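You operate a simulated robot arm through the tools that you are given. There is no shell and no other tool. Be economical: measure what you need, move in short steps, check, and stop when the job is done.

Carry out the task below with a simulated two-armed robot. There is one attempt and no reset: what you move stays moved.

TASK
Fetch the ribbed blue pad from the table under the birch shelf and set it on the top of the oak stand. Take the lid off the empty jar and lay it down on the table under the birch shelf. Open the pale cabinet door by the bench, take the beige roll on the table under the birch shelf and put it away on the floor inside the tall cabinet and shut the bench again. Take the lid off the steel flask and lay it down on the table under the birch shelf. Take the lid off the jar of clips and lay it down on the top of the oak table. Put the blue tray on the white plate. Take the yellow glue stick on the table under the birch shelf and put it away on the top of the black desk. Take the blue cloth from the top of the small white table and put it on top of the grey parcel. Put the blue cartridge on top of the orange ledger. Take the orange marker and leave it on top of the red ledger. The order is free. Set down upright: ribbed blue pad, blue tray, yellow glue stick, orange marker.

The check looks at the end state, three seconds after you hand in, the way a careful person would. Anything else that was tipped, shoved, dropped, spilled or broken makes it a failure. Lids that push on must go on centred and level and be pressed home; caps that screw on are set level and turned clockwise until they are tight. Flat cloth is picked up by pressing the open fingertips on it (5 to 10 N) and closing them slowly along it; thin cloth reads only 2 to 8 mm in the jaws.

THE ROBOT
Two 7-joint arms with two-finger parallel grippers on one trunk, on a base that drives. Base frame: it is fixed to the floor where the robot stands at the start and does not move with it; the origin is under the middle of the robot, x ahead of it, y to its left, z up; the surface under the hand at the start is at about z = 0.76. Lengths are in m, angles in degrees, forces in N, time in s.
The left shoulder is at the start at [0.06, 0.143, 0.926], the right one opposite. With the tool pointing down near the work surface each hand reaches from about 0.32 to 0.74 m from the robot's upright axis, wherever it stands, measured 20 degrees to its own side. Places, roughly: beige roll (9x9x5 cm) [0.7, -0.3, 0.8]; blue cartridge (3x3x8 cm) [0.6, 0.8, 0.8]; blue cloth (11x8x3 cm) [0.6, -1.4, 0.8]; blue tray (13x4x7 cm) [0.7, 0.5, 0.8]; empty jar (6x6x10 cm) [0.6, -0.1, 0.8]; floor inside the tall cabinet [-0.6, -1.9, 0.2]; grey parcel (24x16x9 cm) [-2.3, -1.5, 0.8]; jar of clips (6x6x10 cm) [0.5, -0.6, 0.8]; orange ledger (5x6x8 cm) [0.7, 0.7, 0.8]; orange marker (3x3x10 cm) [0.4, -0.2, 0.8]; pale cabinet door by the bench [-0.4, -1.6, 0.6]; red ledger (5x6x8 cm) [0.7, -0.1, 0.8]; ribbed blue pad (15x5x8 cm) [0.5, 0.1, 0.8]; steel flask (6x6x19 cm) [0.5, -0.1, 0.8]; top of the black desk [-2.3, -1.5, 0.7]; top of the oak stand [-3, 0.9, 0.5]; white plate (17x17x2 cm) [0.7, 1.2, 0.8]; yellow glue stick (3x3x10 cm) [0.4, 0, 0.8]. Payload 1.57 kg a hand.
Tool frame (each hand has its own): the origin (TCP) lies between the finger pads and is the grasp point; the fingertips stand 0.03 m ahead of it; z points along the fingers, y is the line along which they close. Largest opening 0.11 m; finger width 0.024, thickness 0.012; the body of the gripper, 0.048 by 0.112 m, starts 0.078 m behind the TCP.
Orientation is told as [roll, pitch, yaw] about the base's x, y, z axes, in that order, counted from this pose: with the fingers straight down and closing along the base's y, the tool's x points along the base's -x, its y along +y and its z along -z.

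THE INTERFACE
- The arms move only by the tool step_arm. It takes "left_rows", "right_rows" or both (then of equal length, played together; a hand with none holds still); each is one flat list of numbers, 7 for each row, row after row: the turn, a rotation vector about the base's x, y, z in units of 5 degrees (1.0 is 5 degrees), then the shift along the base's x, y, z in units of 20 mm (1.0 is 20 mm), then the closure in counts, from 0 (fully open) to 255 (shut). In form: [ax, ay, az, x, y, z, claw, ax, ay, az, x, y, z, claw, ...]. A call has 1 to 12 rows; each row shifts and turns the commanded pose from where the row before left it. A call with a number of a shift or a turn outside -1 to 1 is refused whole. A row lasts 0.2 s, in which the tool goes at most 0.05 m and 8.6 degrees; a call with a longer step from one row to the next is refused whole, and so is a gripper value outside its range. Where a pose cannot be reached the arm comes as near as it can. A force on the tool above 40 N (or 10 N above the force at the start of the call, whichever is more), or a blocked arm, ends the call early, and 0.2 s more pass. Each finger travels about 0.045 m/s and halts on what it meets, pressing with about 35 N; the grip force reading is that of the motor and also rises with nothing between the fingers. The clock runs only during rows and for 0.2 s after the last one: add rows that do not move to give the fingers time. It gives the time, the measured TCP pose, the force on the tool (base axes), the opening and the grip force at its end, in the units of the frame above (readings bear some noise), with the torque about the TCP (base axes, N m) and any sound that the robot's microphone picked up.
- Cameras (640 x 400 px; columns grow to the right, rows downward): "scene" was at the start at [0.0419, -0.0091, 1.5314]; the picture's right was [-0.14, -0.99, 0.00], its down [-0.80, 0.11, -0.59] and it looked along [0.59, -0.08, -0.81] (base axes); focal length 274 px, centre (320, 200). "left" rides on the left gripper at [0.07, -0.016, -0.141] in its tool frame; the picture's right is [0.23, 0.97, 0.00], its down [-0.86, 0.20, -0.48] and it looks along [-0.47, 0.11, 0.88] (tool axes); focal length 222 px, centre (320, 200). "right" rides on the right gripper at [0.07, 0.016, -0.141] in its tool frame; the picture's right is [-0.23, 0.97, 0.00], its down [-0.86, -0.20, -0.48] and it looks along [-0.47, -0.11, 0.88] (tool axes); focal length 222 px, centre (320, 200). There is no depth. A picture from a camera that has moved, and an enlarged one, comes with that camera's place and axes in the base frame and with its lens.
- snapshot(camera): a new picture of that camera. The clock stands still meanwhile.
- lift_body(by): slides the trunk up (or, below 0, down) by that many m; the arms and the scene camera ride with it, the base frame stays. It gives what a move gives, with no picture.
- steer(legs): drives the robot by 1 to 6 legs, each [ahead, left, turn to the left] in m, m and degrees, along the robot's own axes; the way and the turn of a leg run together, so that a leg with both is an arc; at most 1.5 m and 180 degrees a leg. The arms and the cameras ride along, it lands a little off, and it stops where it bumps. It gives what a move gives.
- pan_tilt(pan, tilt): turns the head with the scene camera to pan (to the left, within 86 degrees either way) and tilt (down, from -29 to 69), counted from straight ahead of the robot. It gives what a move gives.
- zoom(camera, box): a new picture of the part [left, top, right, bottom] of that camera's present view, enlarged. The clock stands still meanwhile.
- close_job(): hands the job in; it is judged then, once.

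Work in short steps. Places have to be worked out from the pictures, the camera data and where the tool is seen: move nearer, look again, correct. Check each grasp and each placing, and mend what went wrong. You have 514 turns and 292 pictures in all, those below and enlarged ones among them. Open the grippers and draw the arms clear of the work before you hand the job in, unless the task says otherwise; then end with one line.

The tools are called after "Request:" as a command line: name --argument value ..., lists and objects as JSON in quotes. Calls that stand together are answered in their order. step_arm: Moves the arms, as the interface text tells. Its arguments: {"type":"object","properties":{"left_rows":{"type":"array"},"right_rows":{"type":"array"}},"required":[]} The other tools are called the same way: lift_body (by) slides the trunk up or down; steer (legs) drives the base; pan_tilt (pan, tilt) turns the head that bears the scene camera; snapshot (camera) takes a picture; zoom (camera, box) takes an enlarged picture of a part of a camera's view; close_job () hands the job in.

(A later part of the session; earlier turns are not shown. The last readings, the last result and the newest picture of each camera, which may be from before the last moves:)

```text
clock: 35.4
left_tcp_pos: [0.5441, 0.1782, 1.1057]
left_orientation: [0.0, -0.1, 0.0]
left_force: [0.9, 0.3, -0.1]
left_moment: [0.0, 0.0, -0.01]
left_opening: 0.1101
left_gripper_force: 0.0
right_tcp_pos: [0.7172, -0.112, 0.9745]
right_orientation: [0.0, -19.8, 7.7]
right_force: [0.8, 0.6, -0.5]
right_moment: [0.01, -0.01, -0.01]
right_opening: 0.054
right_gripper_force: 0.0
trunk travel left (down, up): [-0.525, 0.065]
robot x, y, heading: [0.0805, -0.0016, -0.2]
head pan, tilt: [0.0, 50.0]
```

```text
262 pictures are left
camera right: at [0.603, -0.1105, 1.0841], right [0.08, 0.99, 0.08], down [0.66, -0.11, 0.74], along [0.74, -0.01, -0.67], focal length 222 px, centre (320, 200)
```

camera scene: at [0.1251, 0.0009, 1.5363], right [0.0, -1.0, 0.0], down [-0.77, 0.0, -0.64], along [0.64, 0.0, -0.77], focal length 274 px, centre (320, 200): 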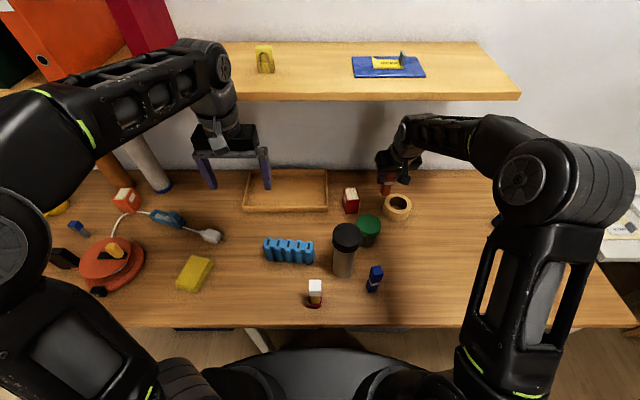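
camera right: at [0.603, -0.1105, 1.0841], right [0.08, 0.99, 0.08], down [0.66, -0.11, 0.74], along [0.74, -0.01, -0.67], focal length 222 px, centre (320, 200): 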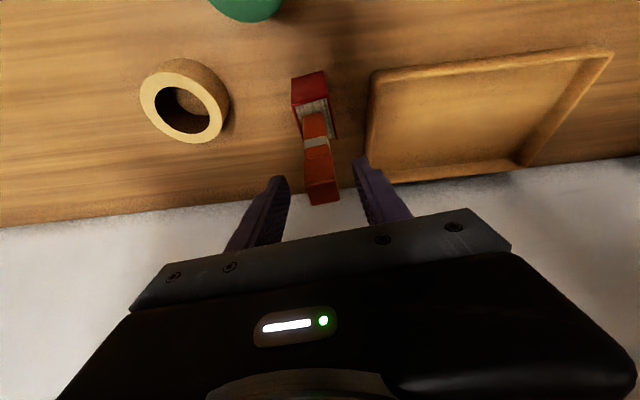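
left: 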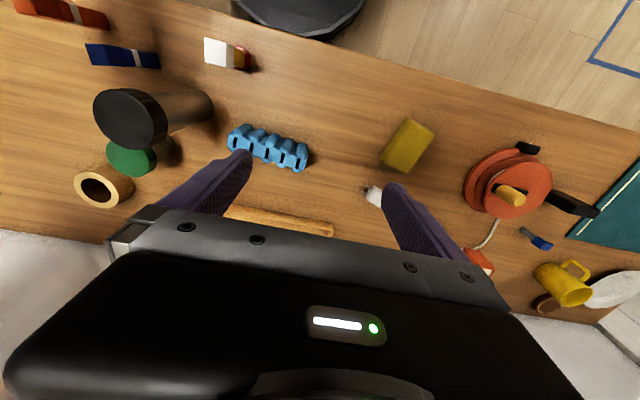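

Marker stands on the ledger. I retreat the right hand and look at the three lidded vessels closely.

Request:
step_arm --right_rows '[0, 0, 0, -0.3, 0, 1, 130, 0, 0, 0, -0.6, -0.5, 1, 130, 0, 0, 0, -1, -1, 0, 130, 0, 0, 0, -1, -1, 0, 130, 0, 0, 0, -1, -1, 0, 130, 0, 0, 0, -1, -1, 0, 130, 0, 0, 0, -1, -1, 0, 130, 0, 0, 0, -1, -1, 0, 130, 0, 0, 0, 0, -1, 0, 130, 0, 0, 0, 0, 0, 0, 130]'

Request:
zoom --camera "scene" --box '[310, 180, 430, 300]'

Request:
snapshot --camera "right"

```text
clock: 37.6
left_tcp_pos: [0.5465, 0.1774, 1.1053]
left_orientation: [0.0, -0.1, 0.0]
left_force: [-0.2, 0.0, 0.2]
left_moment: [-0.03, -0.01, -0.01]
left_opening: 0.1098
left_gripper_force: 0.1
right_tcp_pos: [0.5813, -0.2621, 1.0169]
right_orientation: [-0.1, -20.2, 7.4]
right_force: [0.0, -0.1, 0.6]
right_moment: [0.03, -0.01, 0.01]
right_opening: 0.0538
right_gripper_force: 0.1
trunk travel left (down, up): [-0.525, 0.065]
robot x, y, heading: [0.0773, 0.0009, -0.1]
head pan, tilt: [0.0, 50.0]
```

```text
3.33 times, centred on (370, 240) of scene
camera zoom: at [0.1251, 0.0014, 1.5363], right [0.0, -1.0, 0.0], down [-0.77, 0.0, -0.64], along [0.64, 0.0, -0.77], focal length 913 px, centre (153, 67)
```

zoom: 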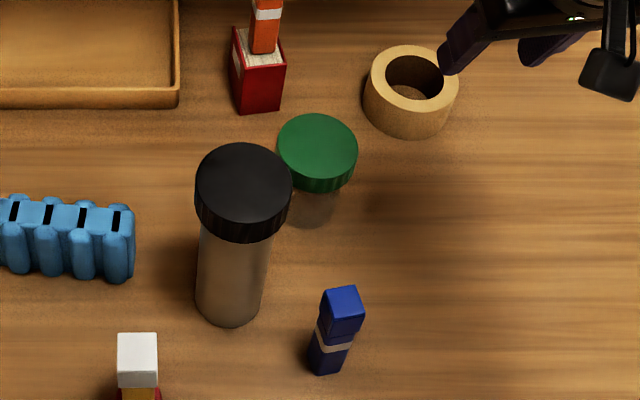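

```text
260 pictures are left
camera right: at [0.4664, -0.2608, 1.1251], right [0.08, 0.99, 0.08], down [0.66, -0.11, 0.74], along [0.75, -0.01, -0.66], focal length 222 px, centre (320, 200)
```

right: 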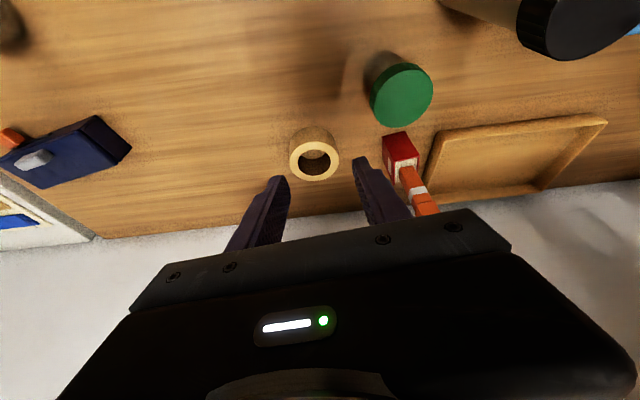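

Jar lid (green, ~7 cm) is at about (0.598,-0.146), top z 0.86. I bring the right tool vertical and over it with the jaws fully open.

Request:
step_arm --right_rows '[-0.13, 0.99, 0, 0, 0, 0, 60, -0.13, 0.99, 0, 0, 0, 0, 0, -0.13, 0.99, 0, 0, 0, 0, 0, -0.13, 0.99, 0, 0.8, 0, 0, 0, 0, 0, 0, 0, 1, 0, 0, 0, 0, 0, 0, 1, 0, 0, 0, 0, 0, 0, 1, 0, 0, 0, 0, 0, 0, 1, 0, 0, 0, 0, 0, 0, 1, -0.5, 0, 0, 0, 0, 0, 0.8, -1, 0, 0, 0, 0, 0, 0, 0, 0]'

Request:
snapshot --camera "right"

Request:
snapshot --camera "scene"

```text
clock: 40.0
left_tcp_pos: [0.5463, 0.1789, 1.1057]
left_orientation: [0.0, -0.1, 0.0]
left_force: [0.3, 0.8, -0.2]
left_moment: [-0.02, -0.02, -0.01]
left_opening: 0.1105
left_gripper_force: 0.0
right_tcp_pos: [0.5984, -0.1447, 0.986]
right_orientation: [-0.1, -0.1, 7.5]
right_force: [-0.2, 0.3, 0.3]
right_moment: [-0.01, 0.01, -0.01]
right_opening: 0.1098
right_gripper_force: 0.0
trunk travel left (down, up): [-0.525, 0.065]
robot x, y, heading: [0.0805, -0.0, -0.3]
head pan, tilt: [0.0, 50.0]
```

```text
259 pictures are left
camera right: at [0.5269, -0.1387, 1.1277], right [0.1, 1.0, 0.0], down [0.87, -0.09, 0.48], along [0.48, -0.05, -0.88], focal length 222 px, centre (320, 200)
```

right: 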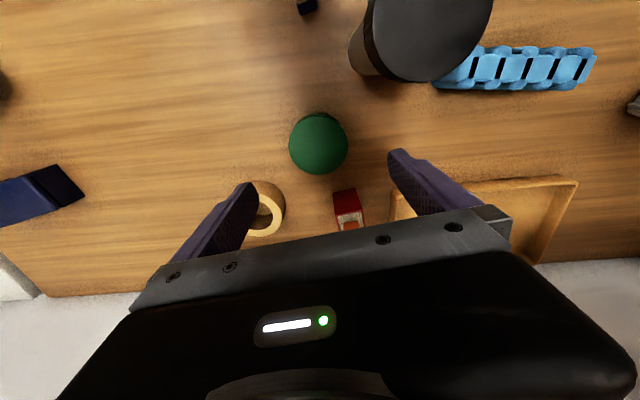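

```text
258 pictures are left
camera scene: at [0.1251, 0.0011, 1.5363], right [0.0, -1.0, 0.0], down [-0.77, 0.0, -0.64], along [0.64, 0.0, -0.77], focal length 274 px, centre (320, 200)
```

scene: 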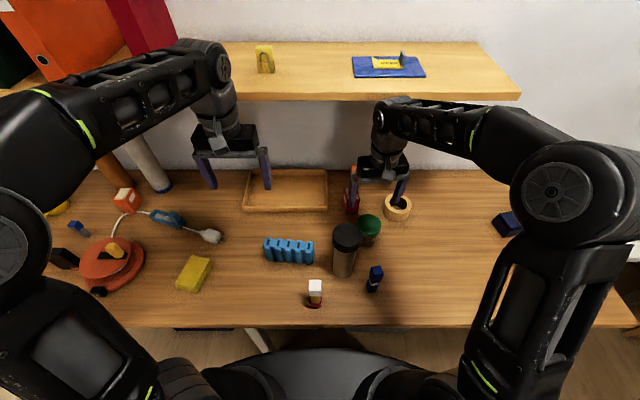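

Lid centre (0.597,-0.147). Descend so the fingertips straddle the lid and close gently.

Request:
step_arm --right_rows '[0, 0, 0, -0.05, -0.12, -1, 0, 0, 0, 0, 0, 0, -1, 0, 0, 0, 0, 0, 0, -1, 0, 0, 0, 0, 0, 0, -1, 0, 0, 0, 0, 0, 0, -1, 0, 0, 0, 0, 0, 0, -0.4, 0, 0, 0, 0, 0, 0, 0, 0]'

Request:
step_arm --right_rows '[0, 0, 0, 0, 0, 0, 50, 0, 0, 0, 0, 0, 0, 75, 0, 0, 0, 0, 0, 0, 90, 0, 0, 0, 0, 0, 0, 100, 0, 0, 0, 0, 0, 0, 110, 0, 0, 0, 0, 0, 0, 120, 0, 0, 0, 0, 0, 0, 130]'

Request:
snapshot --camera "right"

```text
clock: 41.6
left_tcp_pos: [0.5467, 0.1774, 1.1045]
left_orientation: [0.0, -0.1, 0.0]
left_force: [0.2, 0.6, -0.3]
left_moment: [0.02, -0.07, 0.0]
left_opening: 0.11
left_gripper_force: 0.1
right_tcp_pos: [0.5974, -0.1477, 0.8778]
right_orientation: [0.0, -0.1, 7.5]
right_force: [0.6, 0.5, 0.0]
right_moment: [-0.01, 0.01, 0.02]
right_opening: 0.1103
right_gripper_force: 0.1
trunk travel left (down, up): [-0.525, 0.065]
robot x, y, heading: [0.077, -0.0015, 0.1]
head pan, tilt: [0.0, 50.0]
```

```text
clock: 43.2
left_tcp_pos: [0.5466, 0.1781, 1.1065]
left_orientation: [0.0, -0.1, 0.0]
left_force: [0.0, 0.7, -0.4]
left_moment: [-0.03, -0.02, 0.03]
left_opening: 0.1101
left_gripper_force: 0.1
right_tcp_pos: [0.5973, -0.1469, 0.8788]
right_orientation: [0.1, -0.1, 7.5]
right_force: [-0.1, -0.9, -0.7]
right_moment: [-0.03, -0.01, 0.03]
right_opening: 0.0694
right_gripper_force: 34.3
trunk travel left (down, up): [-0.525, 0.065]
robot x, y, heading: [0.079, 0.0018, -0.0]
head pan, tilt: [0.0, 50.0]
```

```text
257 pictures are left
camera right: at [0.5259, -0.1413, 1.0198], right [0.1, 1.0, 0.0], down [0.87, -0.09, 0.48], along [0.48, -0.05, -0.88], focal length 222 px, centre (320, 200)
```

right: 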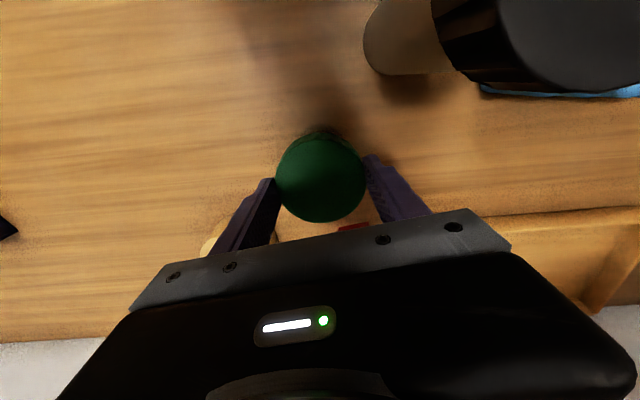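

Lid gripped. Test pull: up 6 mm, reading the force.

Request:
step_arm --right_rows '[0, 0, 0, 0, 0, 0.1, 130, 0, 0, 0, 0, 0, 0.1, 130, 0, 0, 0, 0, 0, 0.1, 130, 0, 0, 0, 0, 0, 0, 130]'

Request:
zoom --camera "scene" --box '[310, 180, 430, 300]'

```text
clock: 44.2
left_tcp_pos: [0.5456, 0.178, 1.1059]
left_orientation: [-0.1, 0.0, 0.0]
left_force: [0.2, -0.6, 0.9]
left_moment: [-0.03, 0.0, -0.01]
left_opening: 0.1098
left_gripper_force: 0.1
right_tcp_pos: [0.5981, -0.1485, 0.8849]
right_orientation: [0.0, -0.1, 7.5]
right_force: [0.0, 1.0, -1.5]
right_moment: [0.03, 0.07, -0.01]
right_opening: 0.0699
right_gripper_force: 34.6
trunk travel left (down, up): [-0.525, 0.065]
robot x, y, heading: [0.0769, 0.001, 0.1]
head pan, tilt: [0.0, 50.0]
```

```text
3.33 times, centred on (370, 240) of scene
camera zoom: at [0.1255, 0.0012, 1.5363], right [0.0, -1.0, 0.0], down [-0.77, 0.0, -0.64], along [0.64, 0.0, -0.77], focal length 913 px, centre (153, 67)
```

zoom: 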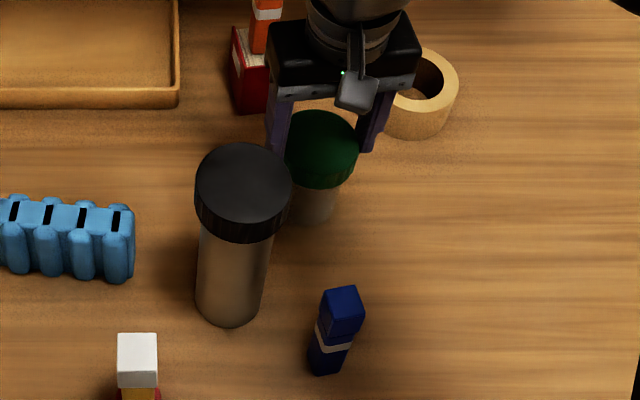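

Request:
step_arm --right_rows '[0, 0, 0, 0, 0, 0.3, 130, 0, 0, 0, 0, 0, 0.3, 130, 0, 0, 0, 0, 0, 0.3, 130, 0, 0, 0, 0, 0, 0, 130]'

Request:
zoom --camera "scene" --box '[310, 180, 430, 300]'

Request:
snapshot --camera "right"

```text
clock: 45.2
left_tcp_pos: [0.5467, 0.1779, 1.1054]
left_orientation: [0.0, -0.1, 0.0]
left_force: [0.2, 0.1, -0.1]
left_moment: [-0.02, -0.01, 0.02]
left_opening: 0.11
left_gripper_force: 0.2
right_tcp_pos: [0.5963, -0.1472, 0.903]
right_orientation: [-0.1, -0.1, 7.5]
right_force: [0.3, -1.0, -2.0]
right_moment: [-0.01, -0.01, 0.02]
right_opening: 0.0694
right_gripper_force: 34.8
trunk travel left (down, up): [-0.525, 0.065]
robot x, y, heading: [0.0781, -0.0029, -0.1]
head pan, tilt: [0.0, 50.0]
```

```text
3.33 times, centred on (370, 240) of scene
camera zoom: at [0.1255, 0.0012, 1.5363], right [0.0, -1.0, 0.0], down [-0.77, 0.0, -0.64], along [0.64, 0.0, -0.77], focal length 913 px, centre (153, 67)
```

zoom: 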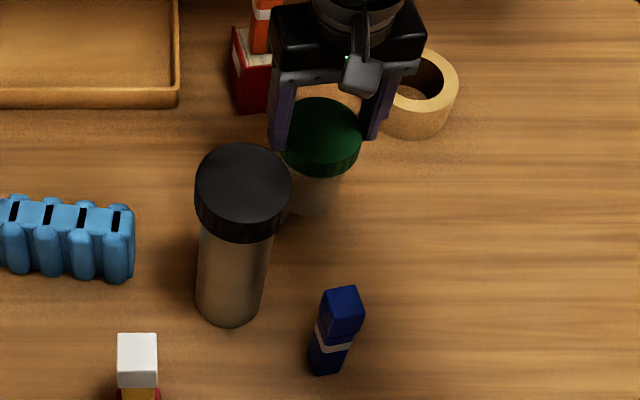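

```text
254 pictures are left
camera right: at [0.5263, -0.1412, 1.044], right [0.1, 1.0, 0.0], down [0.87, -0.09, 0.48], along [0.48, -0.05, -0.88], focal length 222 px, centre (320, 200)
```

right: 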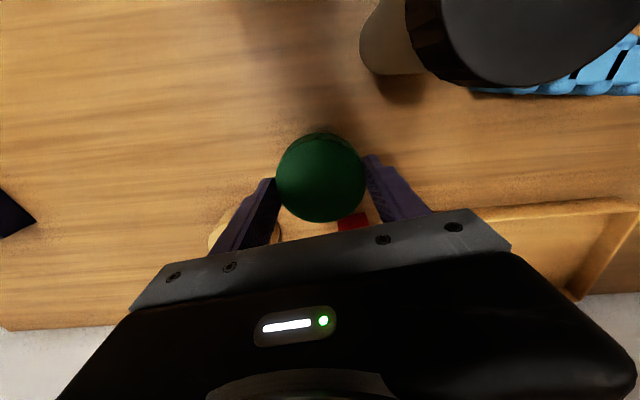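

The whole jar lifts, so the lid is screwed or stuck. I set it back down with light pressure and try turning counter-clockwise, watching the torque.

Request:
step_arm --right_rows '[0, 0, 0, 0, 0, -0.6, 130, 0, 0, 0, 0, 0, -0.5, 130, 0, 0, 0, 0, 0, -0.1, 130, 0, 0, 0, 0, 0, -0.1, 130, 0, 0, 0, 0, 0, 0, 130]'

Request:
step_arm --right_rows '[0, 0, 1, 0, 0, 0, 130, 0, 0, 1, 0, 0, 0, 130, 0, 0, 1, 0, 0, 0, 130, 0, 0, 1, 0, 0, 0, 130]'

Request:
step_arm --right_rows '[0, 0, 1, 0, 0, 0, 130, 0, 0, 1, 0, 0, 0, 130, 0, 0, 1, 0, 0, 0, 130, 0, 0, 1, 0, 0, 0, 130]'

```text
clock: 46.4
left_tcp_pos: [0.5453, 0.1766, 1.1056]
left_orientation: [-0.1, -0.1, 0.1]
left_force: [0.8, 0.4, 0.6]
left_moment: [-0.01, 0.01, -0.01]
left_opening: 0.1096
left_gripper_force: 0.0
right_tcp_pos: [0.5967, -0.1478, 0.8773]
right_orientation: [-0.1, -0.3, 7.6]
right_force: [-2.3, -2.3, 14.3]
right_moment: [-0.24, 0.27, -0.02]
right_opening: 0.0696
right_gripper_force: 35.2
trunk travel left (down, up): [-0.525, 0.065]
robot x, y, heading: [0.0807, 0.0003, -0.1]
head pan, tilt: [0.0, 50.0]
```

```text
clock: 47.4
left_tcp_pos: [0.5453, 0.1775, 1.1062]
left_orientation: [0.0, -0.1, 0.0]
left_force: [0.3, 0.5, -0.4]
left_moment: [0.03, 0.03, -0.01]
left_opening: 0.1099
left_gripper_force: 0.1
right_tcp_pos: [0.5973, -0.1472, 0.8786]
right_orientation: [-0.1, -0.3, 27.6]
right_force: [3.2, -6.6, 23.2]
right_moment: [-0.56, -0.04, -0.03]
right_opening: 0.0696
right_gripper_force: 35.2
trunk travel left (down, up): [-0.525, 0.065]
robot x, y, heading: [0.0807, -0.0021, -0.2]
head pan, tilt: [0.0, 50.0]
```

```text
clock: 48.4
left_tcp_pos: [0.5445, 0.1772, 1.1066]
left_orientation: [0.0, -0.1, 0.0]
left_force: [-0.1, -0.1, 0.3]
left_moment: [0.03, -0.03, 0.02]
left_opening: 0.1099
left_gripper_force: 0.0
right_tcp_pos: [0.5981, -0.1481, 0.8772]
right_orientation: [-0.1, -0.2, 47.6]
right_force: [6.9, -8.4, 29.2]
right_moment: [-0.55, -0.41, -0.04]
right_opening: 0.0698
right_gripper_force: 35.5
trunk travel left (down, up): [-0.525, 0.065]
robot x, y, heading: [0.0802, 0.0023, 0.1]
head pan, tilt: [0.0, 50.0]
```

The vertical force grows as I turn, suggesting the lid is climbing its thread. I ease up a little and keep turning.

Request:
step_arm --right_rows '[0, 0, 1, 0, 0, 0.1, 130, 0, 0, 1, 0, 0, 0, 130, 0, 0, 1, 0, 0, 0, 130, 0, 0, 1, 0, 0, 0, 130]'

Request:
step_arm --right_rows '[0, 0, 1, 0, 0, 0.0, 130, 0, 0, 1, 0, 0, 0, 130, 0, 0, 1, 0, 0, 0, 130, 0, 0, 1, 0, 0, 0, 130]'

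Request:
zoom --camera "scene" --box '[330, 190, 410, 260]'

```text
clock: 49.4
left_tcp_pos: [0.5467, 0.179, 1.1064]
left_orientation: [-0.1, -0.1, 0.0]
left_force: [0.1, -0.3, 0.1]
left_moment: [0.0, -0.01, 0.02]
left_opening: 0.1101
left_gripper_force: 0.1
right_tcp_pos: [0.5961, -0.1463, 0.8773]
right_orientation: [0.2, -0.1, 67.7]
right_force: [0.2, 3.1, 9.3]
right_moment: [0.26, -0.09, 0.02]
right_opening: 0.0693
right_gripper_force: 35.0
trunk travel left (down, up): [-0.525, 0.065]
robot x, y, heading: [0.0814, 0.0, 0.2]
head pan, tilt: [0.0, 50.0]
```

```text
clock: 50.4
left_tcp_pos: [0.547, 0.1774, 1.1053]
left_orientation: [0.1, -0.2, 0.1]
left_force: [1.0, 0.2, 0.5]
left_moment: [0.02, 0.01, -0.03]
left_opening: 0.11
left_gripper_force: 0.0
right_tcp_pos: [0.5966, -0.1478, 0.8779]
right_orientation: [0.1, -0.1, 87.7]
right_force: [-0.2, 1.4, 2.4]
right_moment: [0.08, 0.07, -0.03]
right_opening: 0.0694
right_gripper_force: 35.3
trunk travel left (down, up): [-0.525, 0.065]
robot x, y, heading: [0.0795, 0.0003, 0.2]
head pan, tilt: [0.0, 50.0]
```

```text
5.71 times, centred on (370, 225) of scene
camera zoom: at [0.125, 0.0014, 1.5363], right [0.0, -1.0, 0.0], down [-0.77, 0.0, -0.64], along [0.64, 0.0, -0.77], focal length 1565 px, centre (34, 57)
```

zoom: 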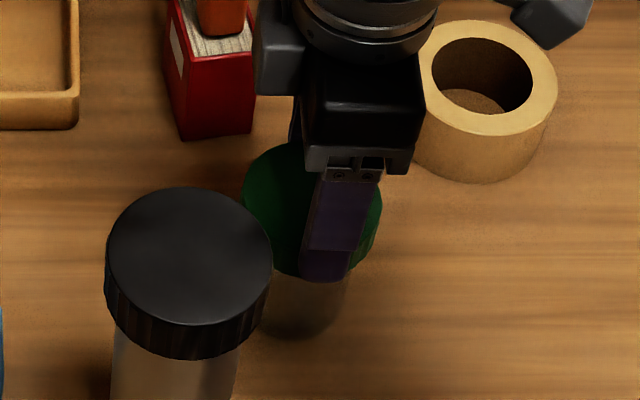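

The jar just spins with the lid, so I need to hold its body with the left hand. I lift the jar by its lid, bringing it back from the shelf and unwinding the wrist on the way.

Request:
step_arm --right_rows '[0, 0, 0, 0, 0, 0.5, 130, 0, 0, -1, 0, -0.5, 0.7, 130, 0, 0, -1, 0, -1, 0.7, 130, 0, 0, -1, -0.5, -1, 0.7, 130, 0, 0, -1, -1, -1, 0.7, 130, 0, 0, -1, -1, 0, 0.7, 130, 0, 0, -1, -1, 0, 0.8, 130, 0, 0, -1, -1, 0, 1, 130, 0, 0, -1, -1, 0, 1, 130, 0, 0, -1, -1, 0, 1, 130, 0, 0, -1, -1, 0, 1, 130, 0, 0, 0, 0, 0, 0, 130]'

Request:
step_arm --right_rows '[0, 0, -1, 0, 0, 1, 130, 0, 0, -1, 0, 0, 1, 130, 0, 0, -1, 0, 0, 0, 130, 0, 0, -1, 0, 0, 0, 130, 0, 0, -1, 0, 0, 0, 130, 0, 0, -1, 0, 0, 0, 130, 0, 0, -1, 0, 0, 0, 130, 0, 0, -1, 0, 0, 0, 130, 0, 0, -1, 0, 0, 0, 130, 0, 0, -1, 0, 0, 0, 130, 0, 0, 0, 0, 0, 0, 130]'

Request:
snapshot --camera "scene"

```text
clock: 53.0
left_tcp_pos: [0.5475, 0.1778, 1.1044]
left_orientation: [0.0, 0.1, 0.0]
left_force: [0.6, -0.2, 0.2]
left_moment: [-0.03, 0.0, 0.0]
left_opening: 0.1102
left_gripper_force: 0.0
right_tcp_pos: [0.4468, -0.2175, 1.0534]
right_orientation: [0.1, -0.2, 37.5]
right_force: [1.1, 0.1, -2.4]
right_moment: [-0.04, 0.03, 0.0]
right_opening: 0.0696
right_gripper_force: 35.1
trunk travel left (down, up): [-0.525, 0.065]
robot x, y, heading: [0.0761, 0.0009, -0.2]
head pan, tilt: [0.0, 50.0]
```

```text
clock: 55.4
left_tcp_pos: [0.5467, 0.1775, 1.105]
left_orientation: [0.1, -0.2, 0.0]
left_force: [0.0, 0.9, 0.0]
left_moment: [-0.02, 0.02, -0.01]
left_opening: 0.1101
left_gripper_force: 0.0
right_tcp_pos: [0.4476, -0.2169, 1.0945]
right_orientation: [0.0, -0.1, -12.5]
right_force: [-0.1, 0.7, -2.0]
right_moment: [-0.01, 0.02, -0.03]
right_opening: 0.0693
right_gripper_force: 35.0
trunk travel left (down, up): [-0.525, 0.065]
robot x, y, heading: [0.0789, 0.0016, -0.3]
head pan, tilt: [0.0, 50.0]
```

```text
252 pictures are left
camera scene: at [0.1254, 0.0011, 1.5363], right [0.0, -1.0, 0.0], down [-0.77, 0.0, -0.64], along [0.64, 0.0, -0.77], focal length 274 px, centre (320, 200)
```

scene: 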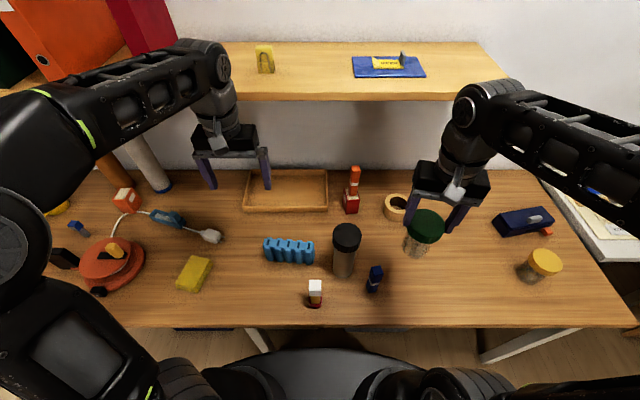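

Right hand holds the jar clear at (0.448,-0.217). Now the left hand: turn it so its fingers point to the right (-y), jaws closing along x, at a spot left of centre.

Request:
step_arm --left_rows '[-0.9, 0.9, 0.9, -0.5, 0.5, 0, 0, -0.9, 0.9, 0.9, -0.5, 0.5, 0, 0, -0.9, 0.9, 0.9, -0.5, 0.5, 0, 0, -0.9, 0.9, 0.9, -0.5, 0.5, 0, 0, -0.9, 0.9, 0.9, -0.5, 0.5, 0, 0, -0.9, 0.9, 0.9, -0.5, 0.5, 0, 0, -0.9, 0.9, 0.9, -0.5, 0.5, 0, 0, -0.9, 0.9, 0.9, -0.5, 0.5, 0, 0, -0.9, 0.9, 0.9, -0.5, 0.5, 0, 0, -0.9, 0.9, 0.9, 0, 0.5, 0, 0, -0.9, 0.9, 0.9, 0, 0.5, 0, 0, -0.9, 0.9, 0.9, 0, 0, 0, 0]'

Request:
step_arm --left_rows '[-0.9, 0.9, 0.9, 0, 0, 0, 0, -0.9, 0.9, 0.9, 0, 0, 0, 0, -0.9, 0.9, 0.9, 0, 0, 0, 0, -0.356, 0.356, 0.356, 0, 0, 0, 0, 0, 0, 0, 0, 0, 0, 0]'

Request:
snapshot --camera "scene"

```text
clock: 58.0
left_tcp_pos: [0.4571, 0.2049, 1.0218]
left_orientation: [-23.8, 32.0, 24.8]
left_force: [0.0, -0.2, -0.5]
left_moment: [-0.01, 0.01, 0.02]
left_opening: 0.11
left_gripper_force: 0.1
left hand out of reach, approached as far as the arm can: row 1, 2, 3, 4, 5, 6, 7, 8, 9, 10, 11, 12
right_tcp_pos: [0.4474, -0.2177, 1.0941]
right_orientation: [0.0, -0.1, -12.4]
right_force: [0.4, -0.2, -2.1]
right_moment: [0.01, -0.01, -0.01]
right_opening: 0.0693
right_gripper_force: 35.1
trunk travel left (down, up): [-0.525, 0.065]
robot x, y, heading: [0.0781, 0.0017, 0.0]
head pan, tilt: [0.0, 50.0]
```

```text
clock: 59.2
left_tcp_pos: [0.4602, 0.185, 1.0]
left_orientation: [-29.3, 46.7, 32.1]
left_force: [0.2, -0.3, -0.2]
left_moment: [0.04, -0.03, 0.03]
left_opening: 0.11
left_gripper_force: 0.0
left hand out of reach, approached as far as the arm can: row 1, 2
right_tcp_pos: [0.4469, -0.2185, 1.0936]
right_orientation: [0.1, -0.1, -12.5]
right_force: [-0.4, -0.1, -1.9]
right_moment: [0.0, 0.01, -0.02]
right_opening: 0.0694
right_gripper_force: 34.8
trunk travel left (down, up): [-0.525, 0.065]
robot x, y, heading: [0.0807, 0.0022, -0.2]
head pan, tilt: [0.0, 50.0]
```

```text
251 pictures are left
camera scene: at [0.1251, 0.0009, 1.5363], right [0.0, -1.0, 0.0], down [-0.77, 0.0, -0.64], along [0.64, 0.0, -0.77], focal length 274 px, centre (320, 200)
```

scene: 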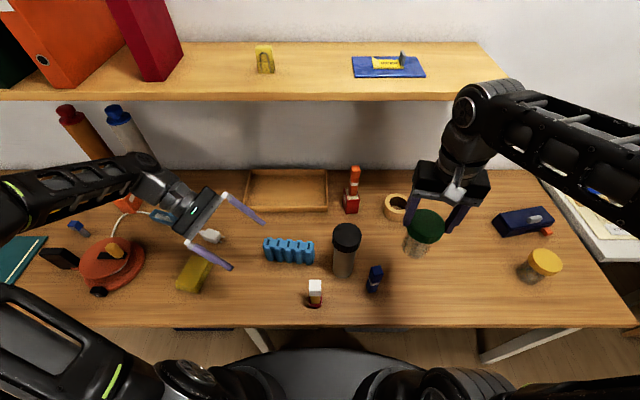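

The left wrist took a mixed pose. I rotate it to point right and 30° down with the jaw line horizontal (computed rotation of 53° about (-0.11,0.40,0.91)).

Request:
step_arm --left_rows '[-0.105, 0.392, 0.884, 0, 0.3, 0.3, 0, -0.105, 0.392, 0.884, 0, 0.3, 0.3, 0, -0.105, 0.392, 0.884, 0, 0.3, 0.3, 0, -0.105, 0.392, 0.884, 0, 0.3, 0.3, 0, -0.105, 0.392, 0.884, 0, 0.3, 0.3, 0, -0.105, 0.392, 0.884, 0, 0, 0, 0, -0.105, 0.392, 0.884, 0, 0, 0, 0, -0.105, 0.392, 0.884, 0, 0, 0, 0, -0.105, 0.392, 0.884, 0, 0, 0, 0, -0.105, 0.392, 0.884, 0, 0, 0, 0, -0.105, 0.392, 0.884, 0, 0, 0, 0, 0, 0, 0, 0, 0, 0, 0]'

Request:
snapshot --camera "scene"

```text
clock: 61.8
left_tcp_pos: [0.4582, 0.2172, 1.0285]
left_orientation: [0.0, 59.9, 105.2]
left_force: [-0.5, -0.3, 0.5]
left_moment: [0.04, 0.01, 0.04]
left_opening: 0.1102
left_gripper_force: 0.0
right_tcp_pos: [0.448, -0.2173, 1.0946]
right_orientation: [-0.1, -0.1, -12.5]
right_force: [-0.3, -0.2, -1.9]
right_moment: [-0.01, 0.05, -0.02]
right_opening: 0.0694
right_gripper_force: 35.2
trunk travel left (down, up): [-0.525, 0.065]
robot x, y, heading: [0.0801, -0.0008, 0.1]
head pan, tilt: [0.0, 50.0]
```

```text
250 pictures are left
camera scene: at [0.1255, 0.0013, 1.5363], right [0.0, -1.0, 0.0], down [-0.77, 0.0, -0.64], along [0.64, 0.0, -0.77], focal length 274 px, centre (320, 200)
```

scene: 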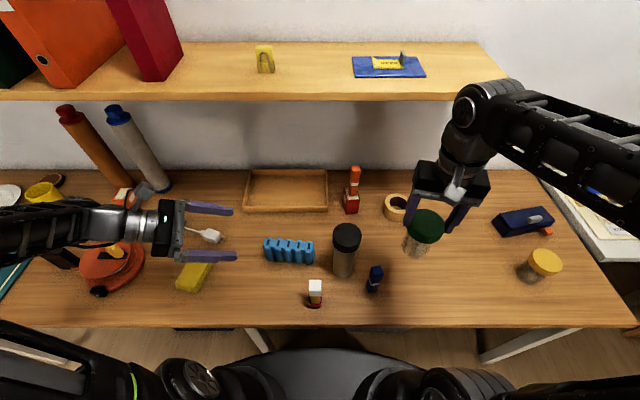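

Left hand is posed well. Bring the jar (right hand) over to y≈0.03, a little higher to clear the flask.

Request:
step_arm --right_rows '[0, 0, 0, 0.3, 1, 1, 130, 0, 0, 0, 0.2, 1, 0, 130, 0, 0, 0, 0, 1, 0, 130, 0, 0, 0, 0, 1, 0, 130, 0, 0, 0, 0, 1, 0, 130, 0, 0, 0, 0, 1, 0, 130, 0, 0, 0, 0, 1, 0, 130, 0, 0, 0, 0, 1, 0, 130, 0, 0, 0, 0, 1, 0, 130, 0, 0, 0, 0, 1, 0, 130, 0, 0, 0, 0, 1, 0, 130, 0, 0, 0, 0, 0, 0, 130]'

Request:
snapshot --camera "scene"

Request:
snapshot --camera "left"

```text
clock: 64.4
left_tcp_pos: [0.4594, 0.2159, 1.0289]
left_orientation: [-0.1, 60.0, 105.1]
left_force: [-0.2, -0.5, 0.1]
left_moment: [0.01, 0.01, -0.01]
left_opening: 0.1099
left_gripper_force: 0.0
right_tcp_pos: [0.4574, -0.0009, 1.1128]
right_orientation: [0.1, -0.2, -12.5]
right_force: [-0.4, 0.4, -1.7]
right_moment: [0.0, -0.01, -0.02]
right_opening: 0.0694
right_gripper_force: 35.2
right hand out of reach, approached as far as the arm can: row 1
trunk travel left (down, up): [-0.525, 0.065]
robot x, y, heading: [0.0789, -0.0006, 0.1]
head pan, tilt: [0.0, 50.0]
```

```text
249 pictures are left
camera scene: at [0.1253, 0.001, 1.5363], right [0.0, -1.0, 0.0], down [-0.77, 0.0, -0.64], along [0.64, 0.0, -0.77], focal length 274 px, centre (320, 200)
```

scene: 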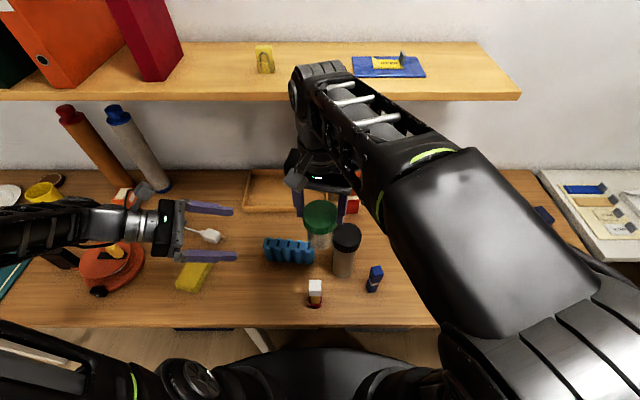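

```text
248 pictures are left
camera left: at [0.4525, 0.3045, 1.1598], right [-0.91, -0.36, 0.2], down [-0.41, 0.76, -0.5], along [0.03, -0.54, -0.84], focal length 222 px, centre (320, 200)
```

left: 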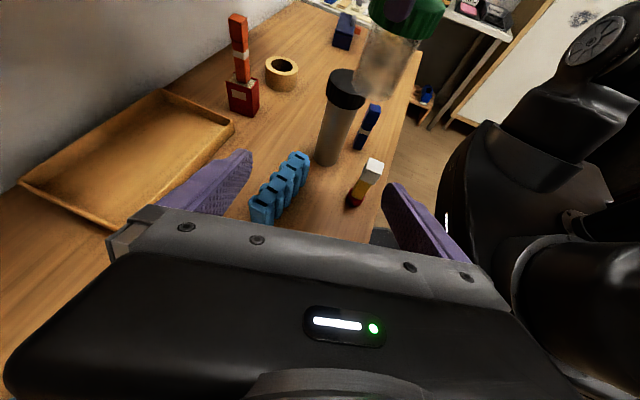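

Jar axis at (0.457,0.0). Move the left hand right at z≈1.02 so the open fingers straddle the jar body; stop short and look.

Request:
step_arm --left_rows '[0, 0, 0, 0, -1, -0.3, 0, 0, 0, 0, 0, -1, 0, 0, 0, 0, 0, 0, -1, 0, 0, 0, 0, 0, 0, -1, 0, 0, 0, 0, 0, 0, -1, 0, 0, 0, 0, 0, 0, -1, 0, 0, 0, 0, 0, 0, -1, 0, 0, 0, 0, 0, 0, -1, 0, 0, 0, 0, 0, 0, -0.5, 0, 0, 0, 0, 0, 0, 0, 0, 0]'

Request:
snapshot --camera "left"

Request:
snapshot --camera "scene"

```text
clock: 66.6
left_tcp_pos: [0.4582, 0.0467, 1.0245]
left_orientation: [0.0, 59.9, 105.2]
left_force: [-0.3, -0.4, 0.5]
left_moment: [0.02, 0.0, 0.01]
left_opening: 0.11
left_gripper_force: 0.1
right_tcp_pos: [0.4575, -0.0012, 1.1136]
right_orientation: [0.1, 0.0, -12.5]
right_force: [0.1, 0.4, -2.0]
right_moment: [-0.02, 0.0, -0.01]
right_opening: 0.0694
right_gripper_force: 33.9
trunk travel left (down, up): [-0.525, 0.065]
robot x, y, heading: [0.0794, -0.0009, 0.2]
head pan, tilt: [0.0, 50.0]
```

```text
247 pictures are left
camera left: at [0.4523, 0.1348, 1.1545], right [-0.91, -0.36, 0.2], down [-0.41, 0.76, -0.5], along [0.03, -0.54, -0.84], focal length 222 px, centre (320, 200)
```

left: 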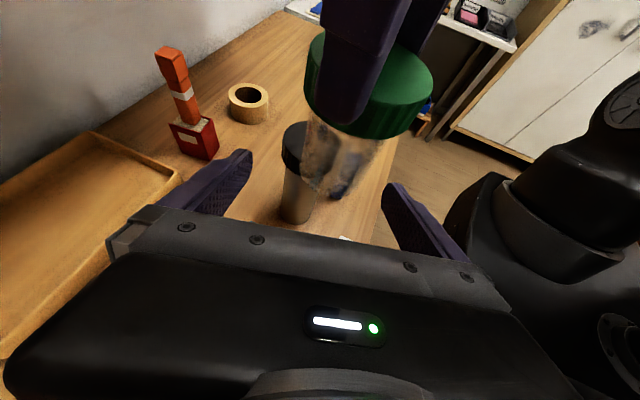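

```text
246 pictures are left
camera scene: at [0.1254, 0.0013, 1.5363], right [0.0, -1.0, 0.0], down [-0.77, 0.0, -0.64], along [0.64, 0.0, -0.77], focal length 274 px, centre (320, 200)
```

scene: 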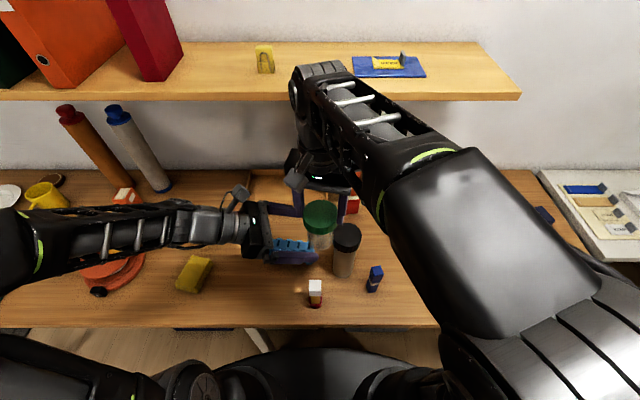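

Good alignment. Advance another 4 cm and look.

Request:
step_arm --left_rows '[0, 0, 0, 0, -0.5, 0, 0, 0, 0, 0, 0, -0.5, 0, 0, 0, 0, 0, 0, -0.5, 0, 0, 0, 0, 0, 0, -0.5, 0, 0, 0, 0, 0, 0, 0, 0, 0]'

Request:
snapshot --camera "left"

```text
clock: 67.8
left_tcp_pos: [0.4583, 0.0062, 1.0242]
left_orientation: [0.0, 60.0, 105.1]
left_force: [0.3, -0.3, 0.3]
left_moment: [0.0, 0.0, 0.03]
left_opening: 0.11
left_gripper_force: 0.0
right_tcp_pos: [0.4564, 0.0001, 1.1123]
right_orientation: [0.0, -0.1, -12.5]
right_force: [-0.2, -0.5, -2.1]
right_moment: [0.0, 0.02, 0.0]
right_opening: 0.0691
right_gripper_force: 34.9
trunk travel left (down, up): [-0.525, 0.065]
robot x, y, heading: [0.0789, 0.0017, 0.0]
head pan, tilt: [0.0, 50.0]
```

```text
245 pictures are left
camera left: at [0.4518, 0.0946, 1.154], right [-0.91, -0.36, 0.2], down [-0.41, 0.76, -0.5], along [0.03, -0.54, -0.84], focal length 222 px, centre (320, 200)
```

left: 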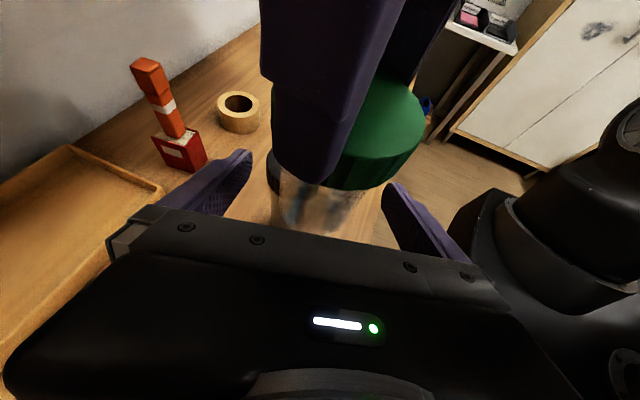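

Centred. Close the left jaws on the jar body.

Request:
step_arm --left_rows '[0, 0, 0, 0, 0, 0, 60, 0, 0, 0, 0, 0, 0, 85, 0, 0, 0, 0, 0, 0, 100, 0, 0, 0, 0, 0, 0, 115, 0, 0, 0, 0, 0, 0, 130, 0, 0, 0, 0, 0, 0, 140, 0, 0, 0, 0, 0, 0, 140]'

```text
clock: 69.4
left_tcp_pos: [0.4591, 0.0067, 1.0229]
left_orientation: [-0.1, 60.1, 105.1]
left_force: [-1.5, 0.1, -0.5]
left_moment: [0.08, -0.28, 0.01]
left_opening: 0.059
left_gripper_force: 35.4
right_tcp_pos: [0.4574, -0.0012, 1.1127]
right_orientation: [0.0, 0.0, -12.5]
right_force: [1.5, -0.2, -3.1]
right_moment: [-0.04, 0.09, 0.02]
right_opening: 0.0694
right_gripper_force: 34.9
trunk travel left (down, up): [-0.525, 0.065]
robot x, y, heading: [0.0781, -0.0003, 0.3]
head pan, tilt: [0.0, 50.0]
```

Body gripped (59 mm). Now turn the lid counter-clockwise and read the torque.

Request:
step_arm --right_rows '[0, 0, 1, 0, 0, 0, 130, 0, 0, 1, 0, 0, 0, 130]'

Request:
step_arm --right_rows '[0, 0, 1, 0, 0, 0, 130, 0, 0, 1, 0, 0, 0, 130, 0, 0, 1, 0, 0, 0, 130, 0, 0, 1, 0, 0, 0, 130]'

```text
clock: 70.0
left_tcp_pos: [0.458, 0.0073, 1.0239]
left_orientation: [-0.1, 60.0, 105.0]
left_force: [-4.0, 2.9, 0.6]
left_moment: [-0.12, -0.34, 0.01]
left_opening: 0.0588
left_gripper_force: 35.2
right_tcp_pos: [0.4565, -0.001, 1.1122]
right_orientation: [-0.1, -0.1, -2.4]
right_force: [3.9, -1.5, -2.2]
right_moment: [-0.07, 0.01, -0.02]
right_opening: 0.0694
right_gripper_force: 35.2
trunk travel left (down, up): [-0.525, 0.065]
robot x, y, heading: [0.0825, -0.0008, -0.1]
head pan, tilt: [0.0, 50.0]
```

```text
clock: 71.0
left_tcp_pos: [0.4583, 0.0072, 1.0229]
left_orientation: [0.0, 60.0, 105.2]
left_force: [-9.4, 8.9, 1.1]
left_moment: [-0.34, -0.52, 0.01]
left_opening: 0.059
left_gripper_force: 35.3
right_tcp_pos: [0.4574, -0.0011, 1.1141]
right_orientation: [-0.1, -0.1, 17.6]
right_force: [9.4, -8.4, -2.8]
right_moment: [-0.53, -0.39, -0.02]
right_opening: 0.0693
right_gripper_force: 34.9
trunk travel left (down, up): [-0.525, 0.065]
robot x, y, heading: [0.0784, 0.0006, -0.1]
head pan, tilt: [0.0, 50.0]
```

Almost no turning torque but sideways load builds from slight eccentricity. I relieve that and test pull up 2 mm.

Request:
step_arm --right_rows '[0, 0, 0, 0.05, -0.05, 0.0, 130, 0, 0, 0, 0, 0, 0.1, 130, 0, 0, 0, 0, 0, 0, 130]'

```text
clock: 71.8
left_tcp_pos: [0.4575, 0.0067, 1.0241]
left_orientation: [-0.1, 59.9, 105.1]
left_force: [-5.7, 4.6, 2.5]
left_moment: [-0.04, -0.29, -0.03]
left_opening: 0.0592
left_gripper_force: 35.0
right_tcp_pos: [0.4568, -0.0012, 1.1132]
right_orientation: [0.1, -0.1, 17.6]
right_force: [5.8, -4.6, -4.3]
right_moment: [-0.41, -0.3, -0.1]
right_opening: 0.0693
right_gripper_force: 34.8
trunk travel left (down, up): [-0.525, 0.065]
robot x, y, heading: [0.0837, -0.0012, -0.1]
head pan, tilt: [0.0, 50.0]
```

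Request:
step_arm --right_rows '[0, 0, 0, 0.02, -0.02, 0.1, 130, 0, 0, 0, 0, 0, 0.1, 130, 0, 0, 0, 0, 0, 0, 130]'

Request:
zoom --camera "scene" --box '[270, 180, 370, 270]'

```text
clock: 72.6
left_tcp_pos: [0.4589, 0.0072, 1.0231]
left_orientation: [-0.1, 60.1, 104.9]
left_force: [-0.1, 0.0, 13.3]
left_moment: [-0.14, -0.01, -0.03]
left_opening: 0.0591
left_gripper_force: 34.5
right_tcp_pos: [0.4564, -0.0023, 1.1174]
right_orientation: [0.1, 0.0, 17.7]
right_force: [0.4, -0.6, -15.8]
right_moment: [0.07, -0.06, 0.03]
right_opening: 0.0697
right_gripper_force: 35.0
trunk travel left (down, up): [-0.525, 0.065]
robot x, y, heading: [0.081, 0.0027, 0.1]
head pan, tilt: [0.0, 50.0]
```

```text
4.44 times, centred on (320, 225) of scene
camera zoom: at [0.1253, 0.0014, 1.5363], right [0.0, -1.0, 0.0], down [-0.77, 0.0, -0.64], along [0.64, 0.0, -0.77], focal length 1217 px, centre (320, 89)
```

zoom: 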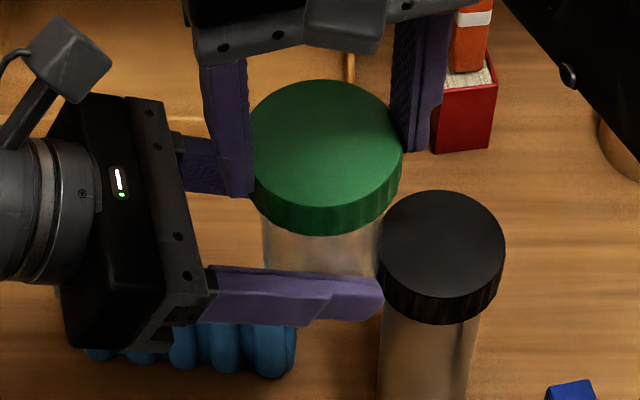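

About 14 N tension, so it's still held. Keep turning counter-clockwise under this light tension and watch whether it falls.

Request:
step_arm --right_rows '[0, 0, 1, 0, 0, 0, 130, 0, 0, 1, 0, 0, 0, 130, 0, 0, 1, 0, 0, 0, 130, 0, 0, 1, 0, 0, 0, 130, 0, 0, 1, 0, 0, 0, 130, 0, 0, 1, 0, 0, 0, 130]'

Request:
step_arm --right_rows '[0, 0, 1, 0, 0, 0, 130, 0, 0, 1, 0, 0, 0, 130, 0, 0, 1, 0, 0, 0, 130, 0, 0, 1, 0, 0, 0, 130, 0, 0, 1, 0, 0, 0, 130, 0, 0, 1, 0, 0, 0, 130]'

```text
clock: 74.0
left_tcp_pos: [0.4581, 0.0065, 1.0242]
left_orientation: [-0.2, 60.0, 105.2]
left_force: [1.7, -0.7, 11.1]
left_moment: [-0.1, -0.2, 0.05]
left_opening: 0.059
left_gripper_force: 34.6
right_tcp_pos: [0.4589, -0.0016, 1.1184]
right_orientation: [0.0, -0.1, 47.7]
right_force: [-1.5, 0.9, -12.8]
right_moment: [0.09, 0.34, -0.02]
right_opening: 0.0691
right_gripper_force: 35.1
trunk travel left (down, up): [-0.525, 0.065]
robot x, y, heading: [0.0749, -0.0014, -0.0]
head pan, tilt: [0.0, 50.0]
```

```text
clock: 75.4
left_tcp_pos: [0.4589, 0.0066, 1.024]
left_orientation: [0.0, 60.0, 105.2]
left_force: [-8.0, 12.4, 6.4]
left_moment: [-0.68, -0.63, -0.03]
left_opening: 0.0591
left_gripper_force: 35.1
right_tcp_pos: [0.4588, -0.004, 1.1178]
right_orientation: [-0.1, 0.0, 77.5]
right_force: [8.3, -11.7, -7.3]
right_moment: [-0.54, -0.13, -0.03]
right_opening: 0.0695
right_gripper_force: 34.8
trunk travel left (down, up): [-0.525, 0.065]
robot x, y, heading: [0.0799, -0.0018, -0.0]
head pan, tilt: [0.0, 50.0]
```

Tension falls as it turns: a screw thread. Relieve the sideways load and continue.

Request:
step_arm --right_rows '[0, 0, 0.9, 0.05, -0.06, 0.02, 130, 0, 0, 1, 0, 0, 0, 130, 0, 0, 1, 0, 0, 0.01, 130, 0, 0, 1, 0, 0, 0, 130, 0, 0, 1, 0, 0, 0.01, 130, 0, 0, 1, 0, 0, 0, 130]'

Request:
step_arm --right_rows '[0, 0, 1, 0, 0, 0.01, 130, 0, 0, 1, 0, 0, 0, 130, 0, 0, 1, 0, 0, 0.01, 130, 0, 0, 1, 0, 0, 0, 130, 0, 0, 1, 0, 0, 0.01, 130, 0, 0, 1, 0, 0, 0, 130]'

```text
clock: 76.8
left_tcp_pos: [0.458, 0.0065, 1.0229]
left_orientation: [0.0, 60.0, 105.0]
left_force: [-15.2, 8.1, 11.0]
left_moment: [-0.37, -0.89, -0.08]
left_opening: 0.0593
left_gripper_force: 34.5
right_tcp_pos: [0.4592, -0.0042, 1.1198]
right_orientation: [-0.1, -0.1, 107.1]
right_force: [15.2, -7.4, -12.6]
right_moment: [-0.42, -0.61, -0.05]
right_opening: 0.0692
right_gripper_force: 34.8
trunk travel left (down, up): [-0.525, 0.065]
robot x, y, heading: [0.08, -0.0021, 0.0]
head pan, tilt: [0.0, 50.0]
```

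```text
clock: 78.2
left_tcp_pos: [0.4563, 0.0074, 1.0226]
left_orientation: [0.0, 59.9, 105.0]
left_force: [-21.9, -1.4, 10.3]
left_moment: [0.22, -1.07, -0.14]
left_opening: 0.0596
left_gripper_force: 34.6
right_tcp_pos: [0.4598, -0.003, 1.1209]
right_orientation: [-0.3, 0.0, 137.2]
right_force: [20.2, 0.7, -13.2]
right_moment: [-0.24, -0.98, 0.0]
right_opening: 0.0694
right_gripper_force: 35.3
trunk travel left (down, up): [-0.525, 0.065]
robot x, y, heading: [0.0748, 0.0013, -0.1]
head pan, tilt: [0.0, 50.0]
```

Request:
step_arm --right_rows '[0, 0, 0, 0.09, 0, 0, 130, 0, 0, 1, 0.02, 0.02, 0.01, 130, 0, 0, 1, 0.02, 0.02, 0, 130, 0, 0, 1, 0, 0, 0.01, 130, 0, 0, 1, 0, 0, 0, 130]'

Request:
step_arm --right_rows '[0, 0, 1, 0, 0.01, 0.01, 130, 0, 0, 1, 0, 0.01, 0, 130, 0, 0, 1, 0, 0, 0.01, 130, 0, 0, 1, 0, 0, 0, 130]'

```text
clock: 79.4
left_tcp_pos: [0.458, 0.0058, 1.0235]
left_orientation: [-0.1, 60.0, 105.0]
left_force: [-7.1, -9.3, 3.7]
left_moment: [0.89, -0.44, -0.04]
left_opening: 0.0591
left_gripper_force: 34.7
right_tcp_pos: [0.4614, -0.0005, 1.121]
right_orientation: [0.0, -0.3, 157.1]
right_force: [6.6, 9.5, -6.0]
right_moment: [0.01, -0.33, -0.06]
right_opening: 0.0695
right_gripper_force: 34.9
trunk travel left (down, up): [-0.525, 0.065]
robot x, y, heading: [0.0826, -0.0001, 0.0]
head pan, tilt: [0.0, 50.0]
```

```text
clock: 80.4
left_tcp_pos: [0.4586, 0.0063, 1.0231]
left_orientation: [0.0, 60.0, 105.1]
left_force: [-5.7, -16.3, 4.5]
left_moment: [0.97, -0.67, -0.03]
left_opening: 0.0595
left_gripper_force: 34.8
right_tcp_pos: [0.4611, -0.0015, 1.1213]
right_orientation: [-0.1, -0.1, 177.2]
right_force: [4.9, 16.2, -6.4]
right_moment: [0.59, 0.12, -0.05]
right_opening: 0.0695
right_gripper_force: 35.2
trunk travel left (down, up): [-0.525, 0.065]
robot x, y, heading: [0.0754, -0.0009, 0.3]
head pan, tilt: [0.0, 50.0]
```

Request:
step_arm --right_rows '[0, 0, 0, 0.02, 0.08, 0, 130, 0, 0, 1, 0, 0, 0.02, 130, 0, 0, 1, -0.01, 0.01, 0, 130, 0, 0, 1, -0.01, 0, 0.02, 130, 0, 0, 1, -0.01, 0, 0, 130]'

Request:
step_arm --right_rows '[0, 0, 1, -0.01, 0, 0.02, 130, 0, 0, 1, -0.01, 0, 0, 130, 0, 0, 1, -0.01, 0, 0.02, 130, 0, 0, 1, -0.01, 0, 0, 130]'

```text
clock: 81.6
left_tcp_pos: [0.4579, 0.0064, 1.0243]
left_orientation: [-0.1, 60.0, 105.0]
left_force: [-7.6, -9.9, 11.5]
left_moment: [0.72, -0.53, -0.09]
left_opening: 0.0594
left_gripper_force: 34.9
right_tcp_pos: [0.462, -0.0, 1.1223]
right_orientation: [0.2, 0.0, -162.9]
right_force: [6.8, 9.5, -12.6]
right_moment: [0.18, -0.25, -0.01]
right_opening: 0.0694
right_gripper_force: 35.1
trunk travel left (down, up): [-0.525, 0.065]
robot x, y, heading: [0.0783, 0.0017, -0.1]
head pan, tilt: [0.0, 50.0]
```

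```text
clock: 82.6
left_tcp_pos: [0.4577, 0.0079, 1.0224]
left_orientation: [0.1, 59.8, 105.1]
left_force: [-9.1, 0.7, -5.8]
left_moment: [0.01, -0.55, -0.1]
left_opening: 0.0597
left_gripper_force: 34.8
right_tcp_pos: [0.4601, -0.0009, 1.1214]
right_orientation: [0.2, 0.2, -148.2]
right_force: [8.7, -0.3, 4.1]
right_moment: [-0.02, -0.42, 0.02]
right_opening: 0.0694
right_gripper_force: 35.1
right hand out of reach, approached as far as the arm can: row 3, 4
trunk travel left (down, up): [-0.525, 0.065]
robot x, y, heading: [0.0776, 0.0011, -0.0]
head pan, tilt: [0.0, 50.0]
```

Reached the wrist limit after ~225°. Test pull.

Request:
step_arm --right_rows '[0, 0, -0.3, 0.03, 0, 0.1, 130, 0, 0, 0, 0, 0, 0.1, 130, 0, 0, 0, 0, 0, 0, 130]'

```text
clock: 83.4
left_tcp_pos: [0.4582, 0.0072, 1.0239]
left_orientation: [0.0, 60.0, 105.0]
left_force: [-15.8, 5.5, 4.4]
left_moment: [-0.51, -1.17, -0.18]
left_opening: 0.0594
left_gripper_force: 34.8
right_tcp_pos: [0.4597, 0.0002, 1.1242]
right_orientation: [0.3, 0.4, -149.8]
right_force: [15.4, -5.0, -6.6]
right_moment: [-0.1, -0.33, 0.11]
right_opening: 0.0693
right_gripper_force: 34.7
trunk travel left (down, up): [-0.525, 0.065]
robot x, y, heading: [0.0818, 0.0018, -0.2]
head pan, tilt: [0.0, 50.0]
```

Request:
step_arm --right_rows '[0, 0, 0, 0.06, -0.02, 0.1, 130, 0, 0, 0, 0, 0, 0.1, 130, 0, 0, 0, 0, 0, 0, 130]'

Request:
zoom --camera "scene" --box '[270, 180, 370, 270]'

```text
clock: 84.2
left_tcp_pos: [0.4566, 0.0062, 1.0237]
left_orientation: [0.0, 59.9, 105.1]
left_force: [-17.9, 6.5, 4.3]
left_moment: [-0.55, -1.32, -0.24]
left_opening: 0.0595
left_gripper_force: 35.1
right_tcp_pos: [0.4585, 0.0005, 1.1243]
right_orientation: [0.2, 0.6, -149.8]
right_force: [17.6, -6.8, -5.2]
right_moment: [-0.16, -0.49, 0.11]
right_opening: 0.0692
right_gripper_force: 34.8
right hand out of reach, approached as far as the arm can: row 1
trunk travel left (down, up): [-0.525, 0.065]
robot x, y, heading: [0.0771, -0.0031, -0.0]
head pan, tilt: [0.0, 50.0]
```

```text
4.44 times, centred on (320, 225) of scene
camera zoom: at [0.1254, 0.0013, 1.5363], right [0.0, -1.0, 0.0], down [-0.77, 0.0, -0.64], along [0.64, 0.0, -0.77], focal length 1217 px, centre (320, 89)
```

zoom: 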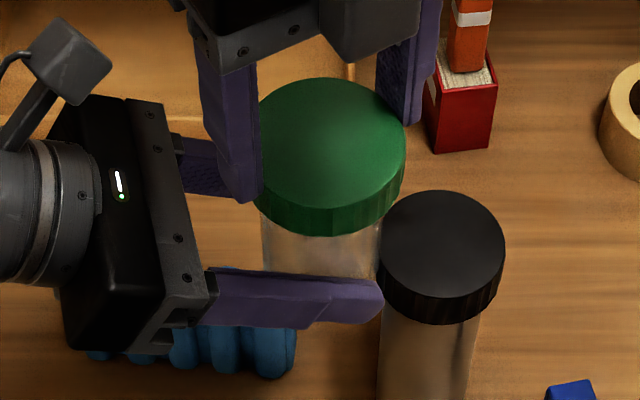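

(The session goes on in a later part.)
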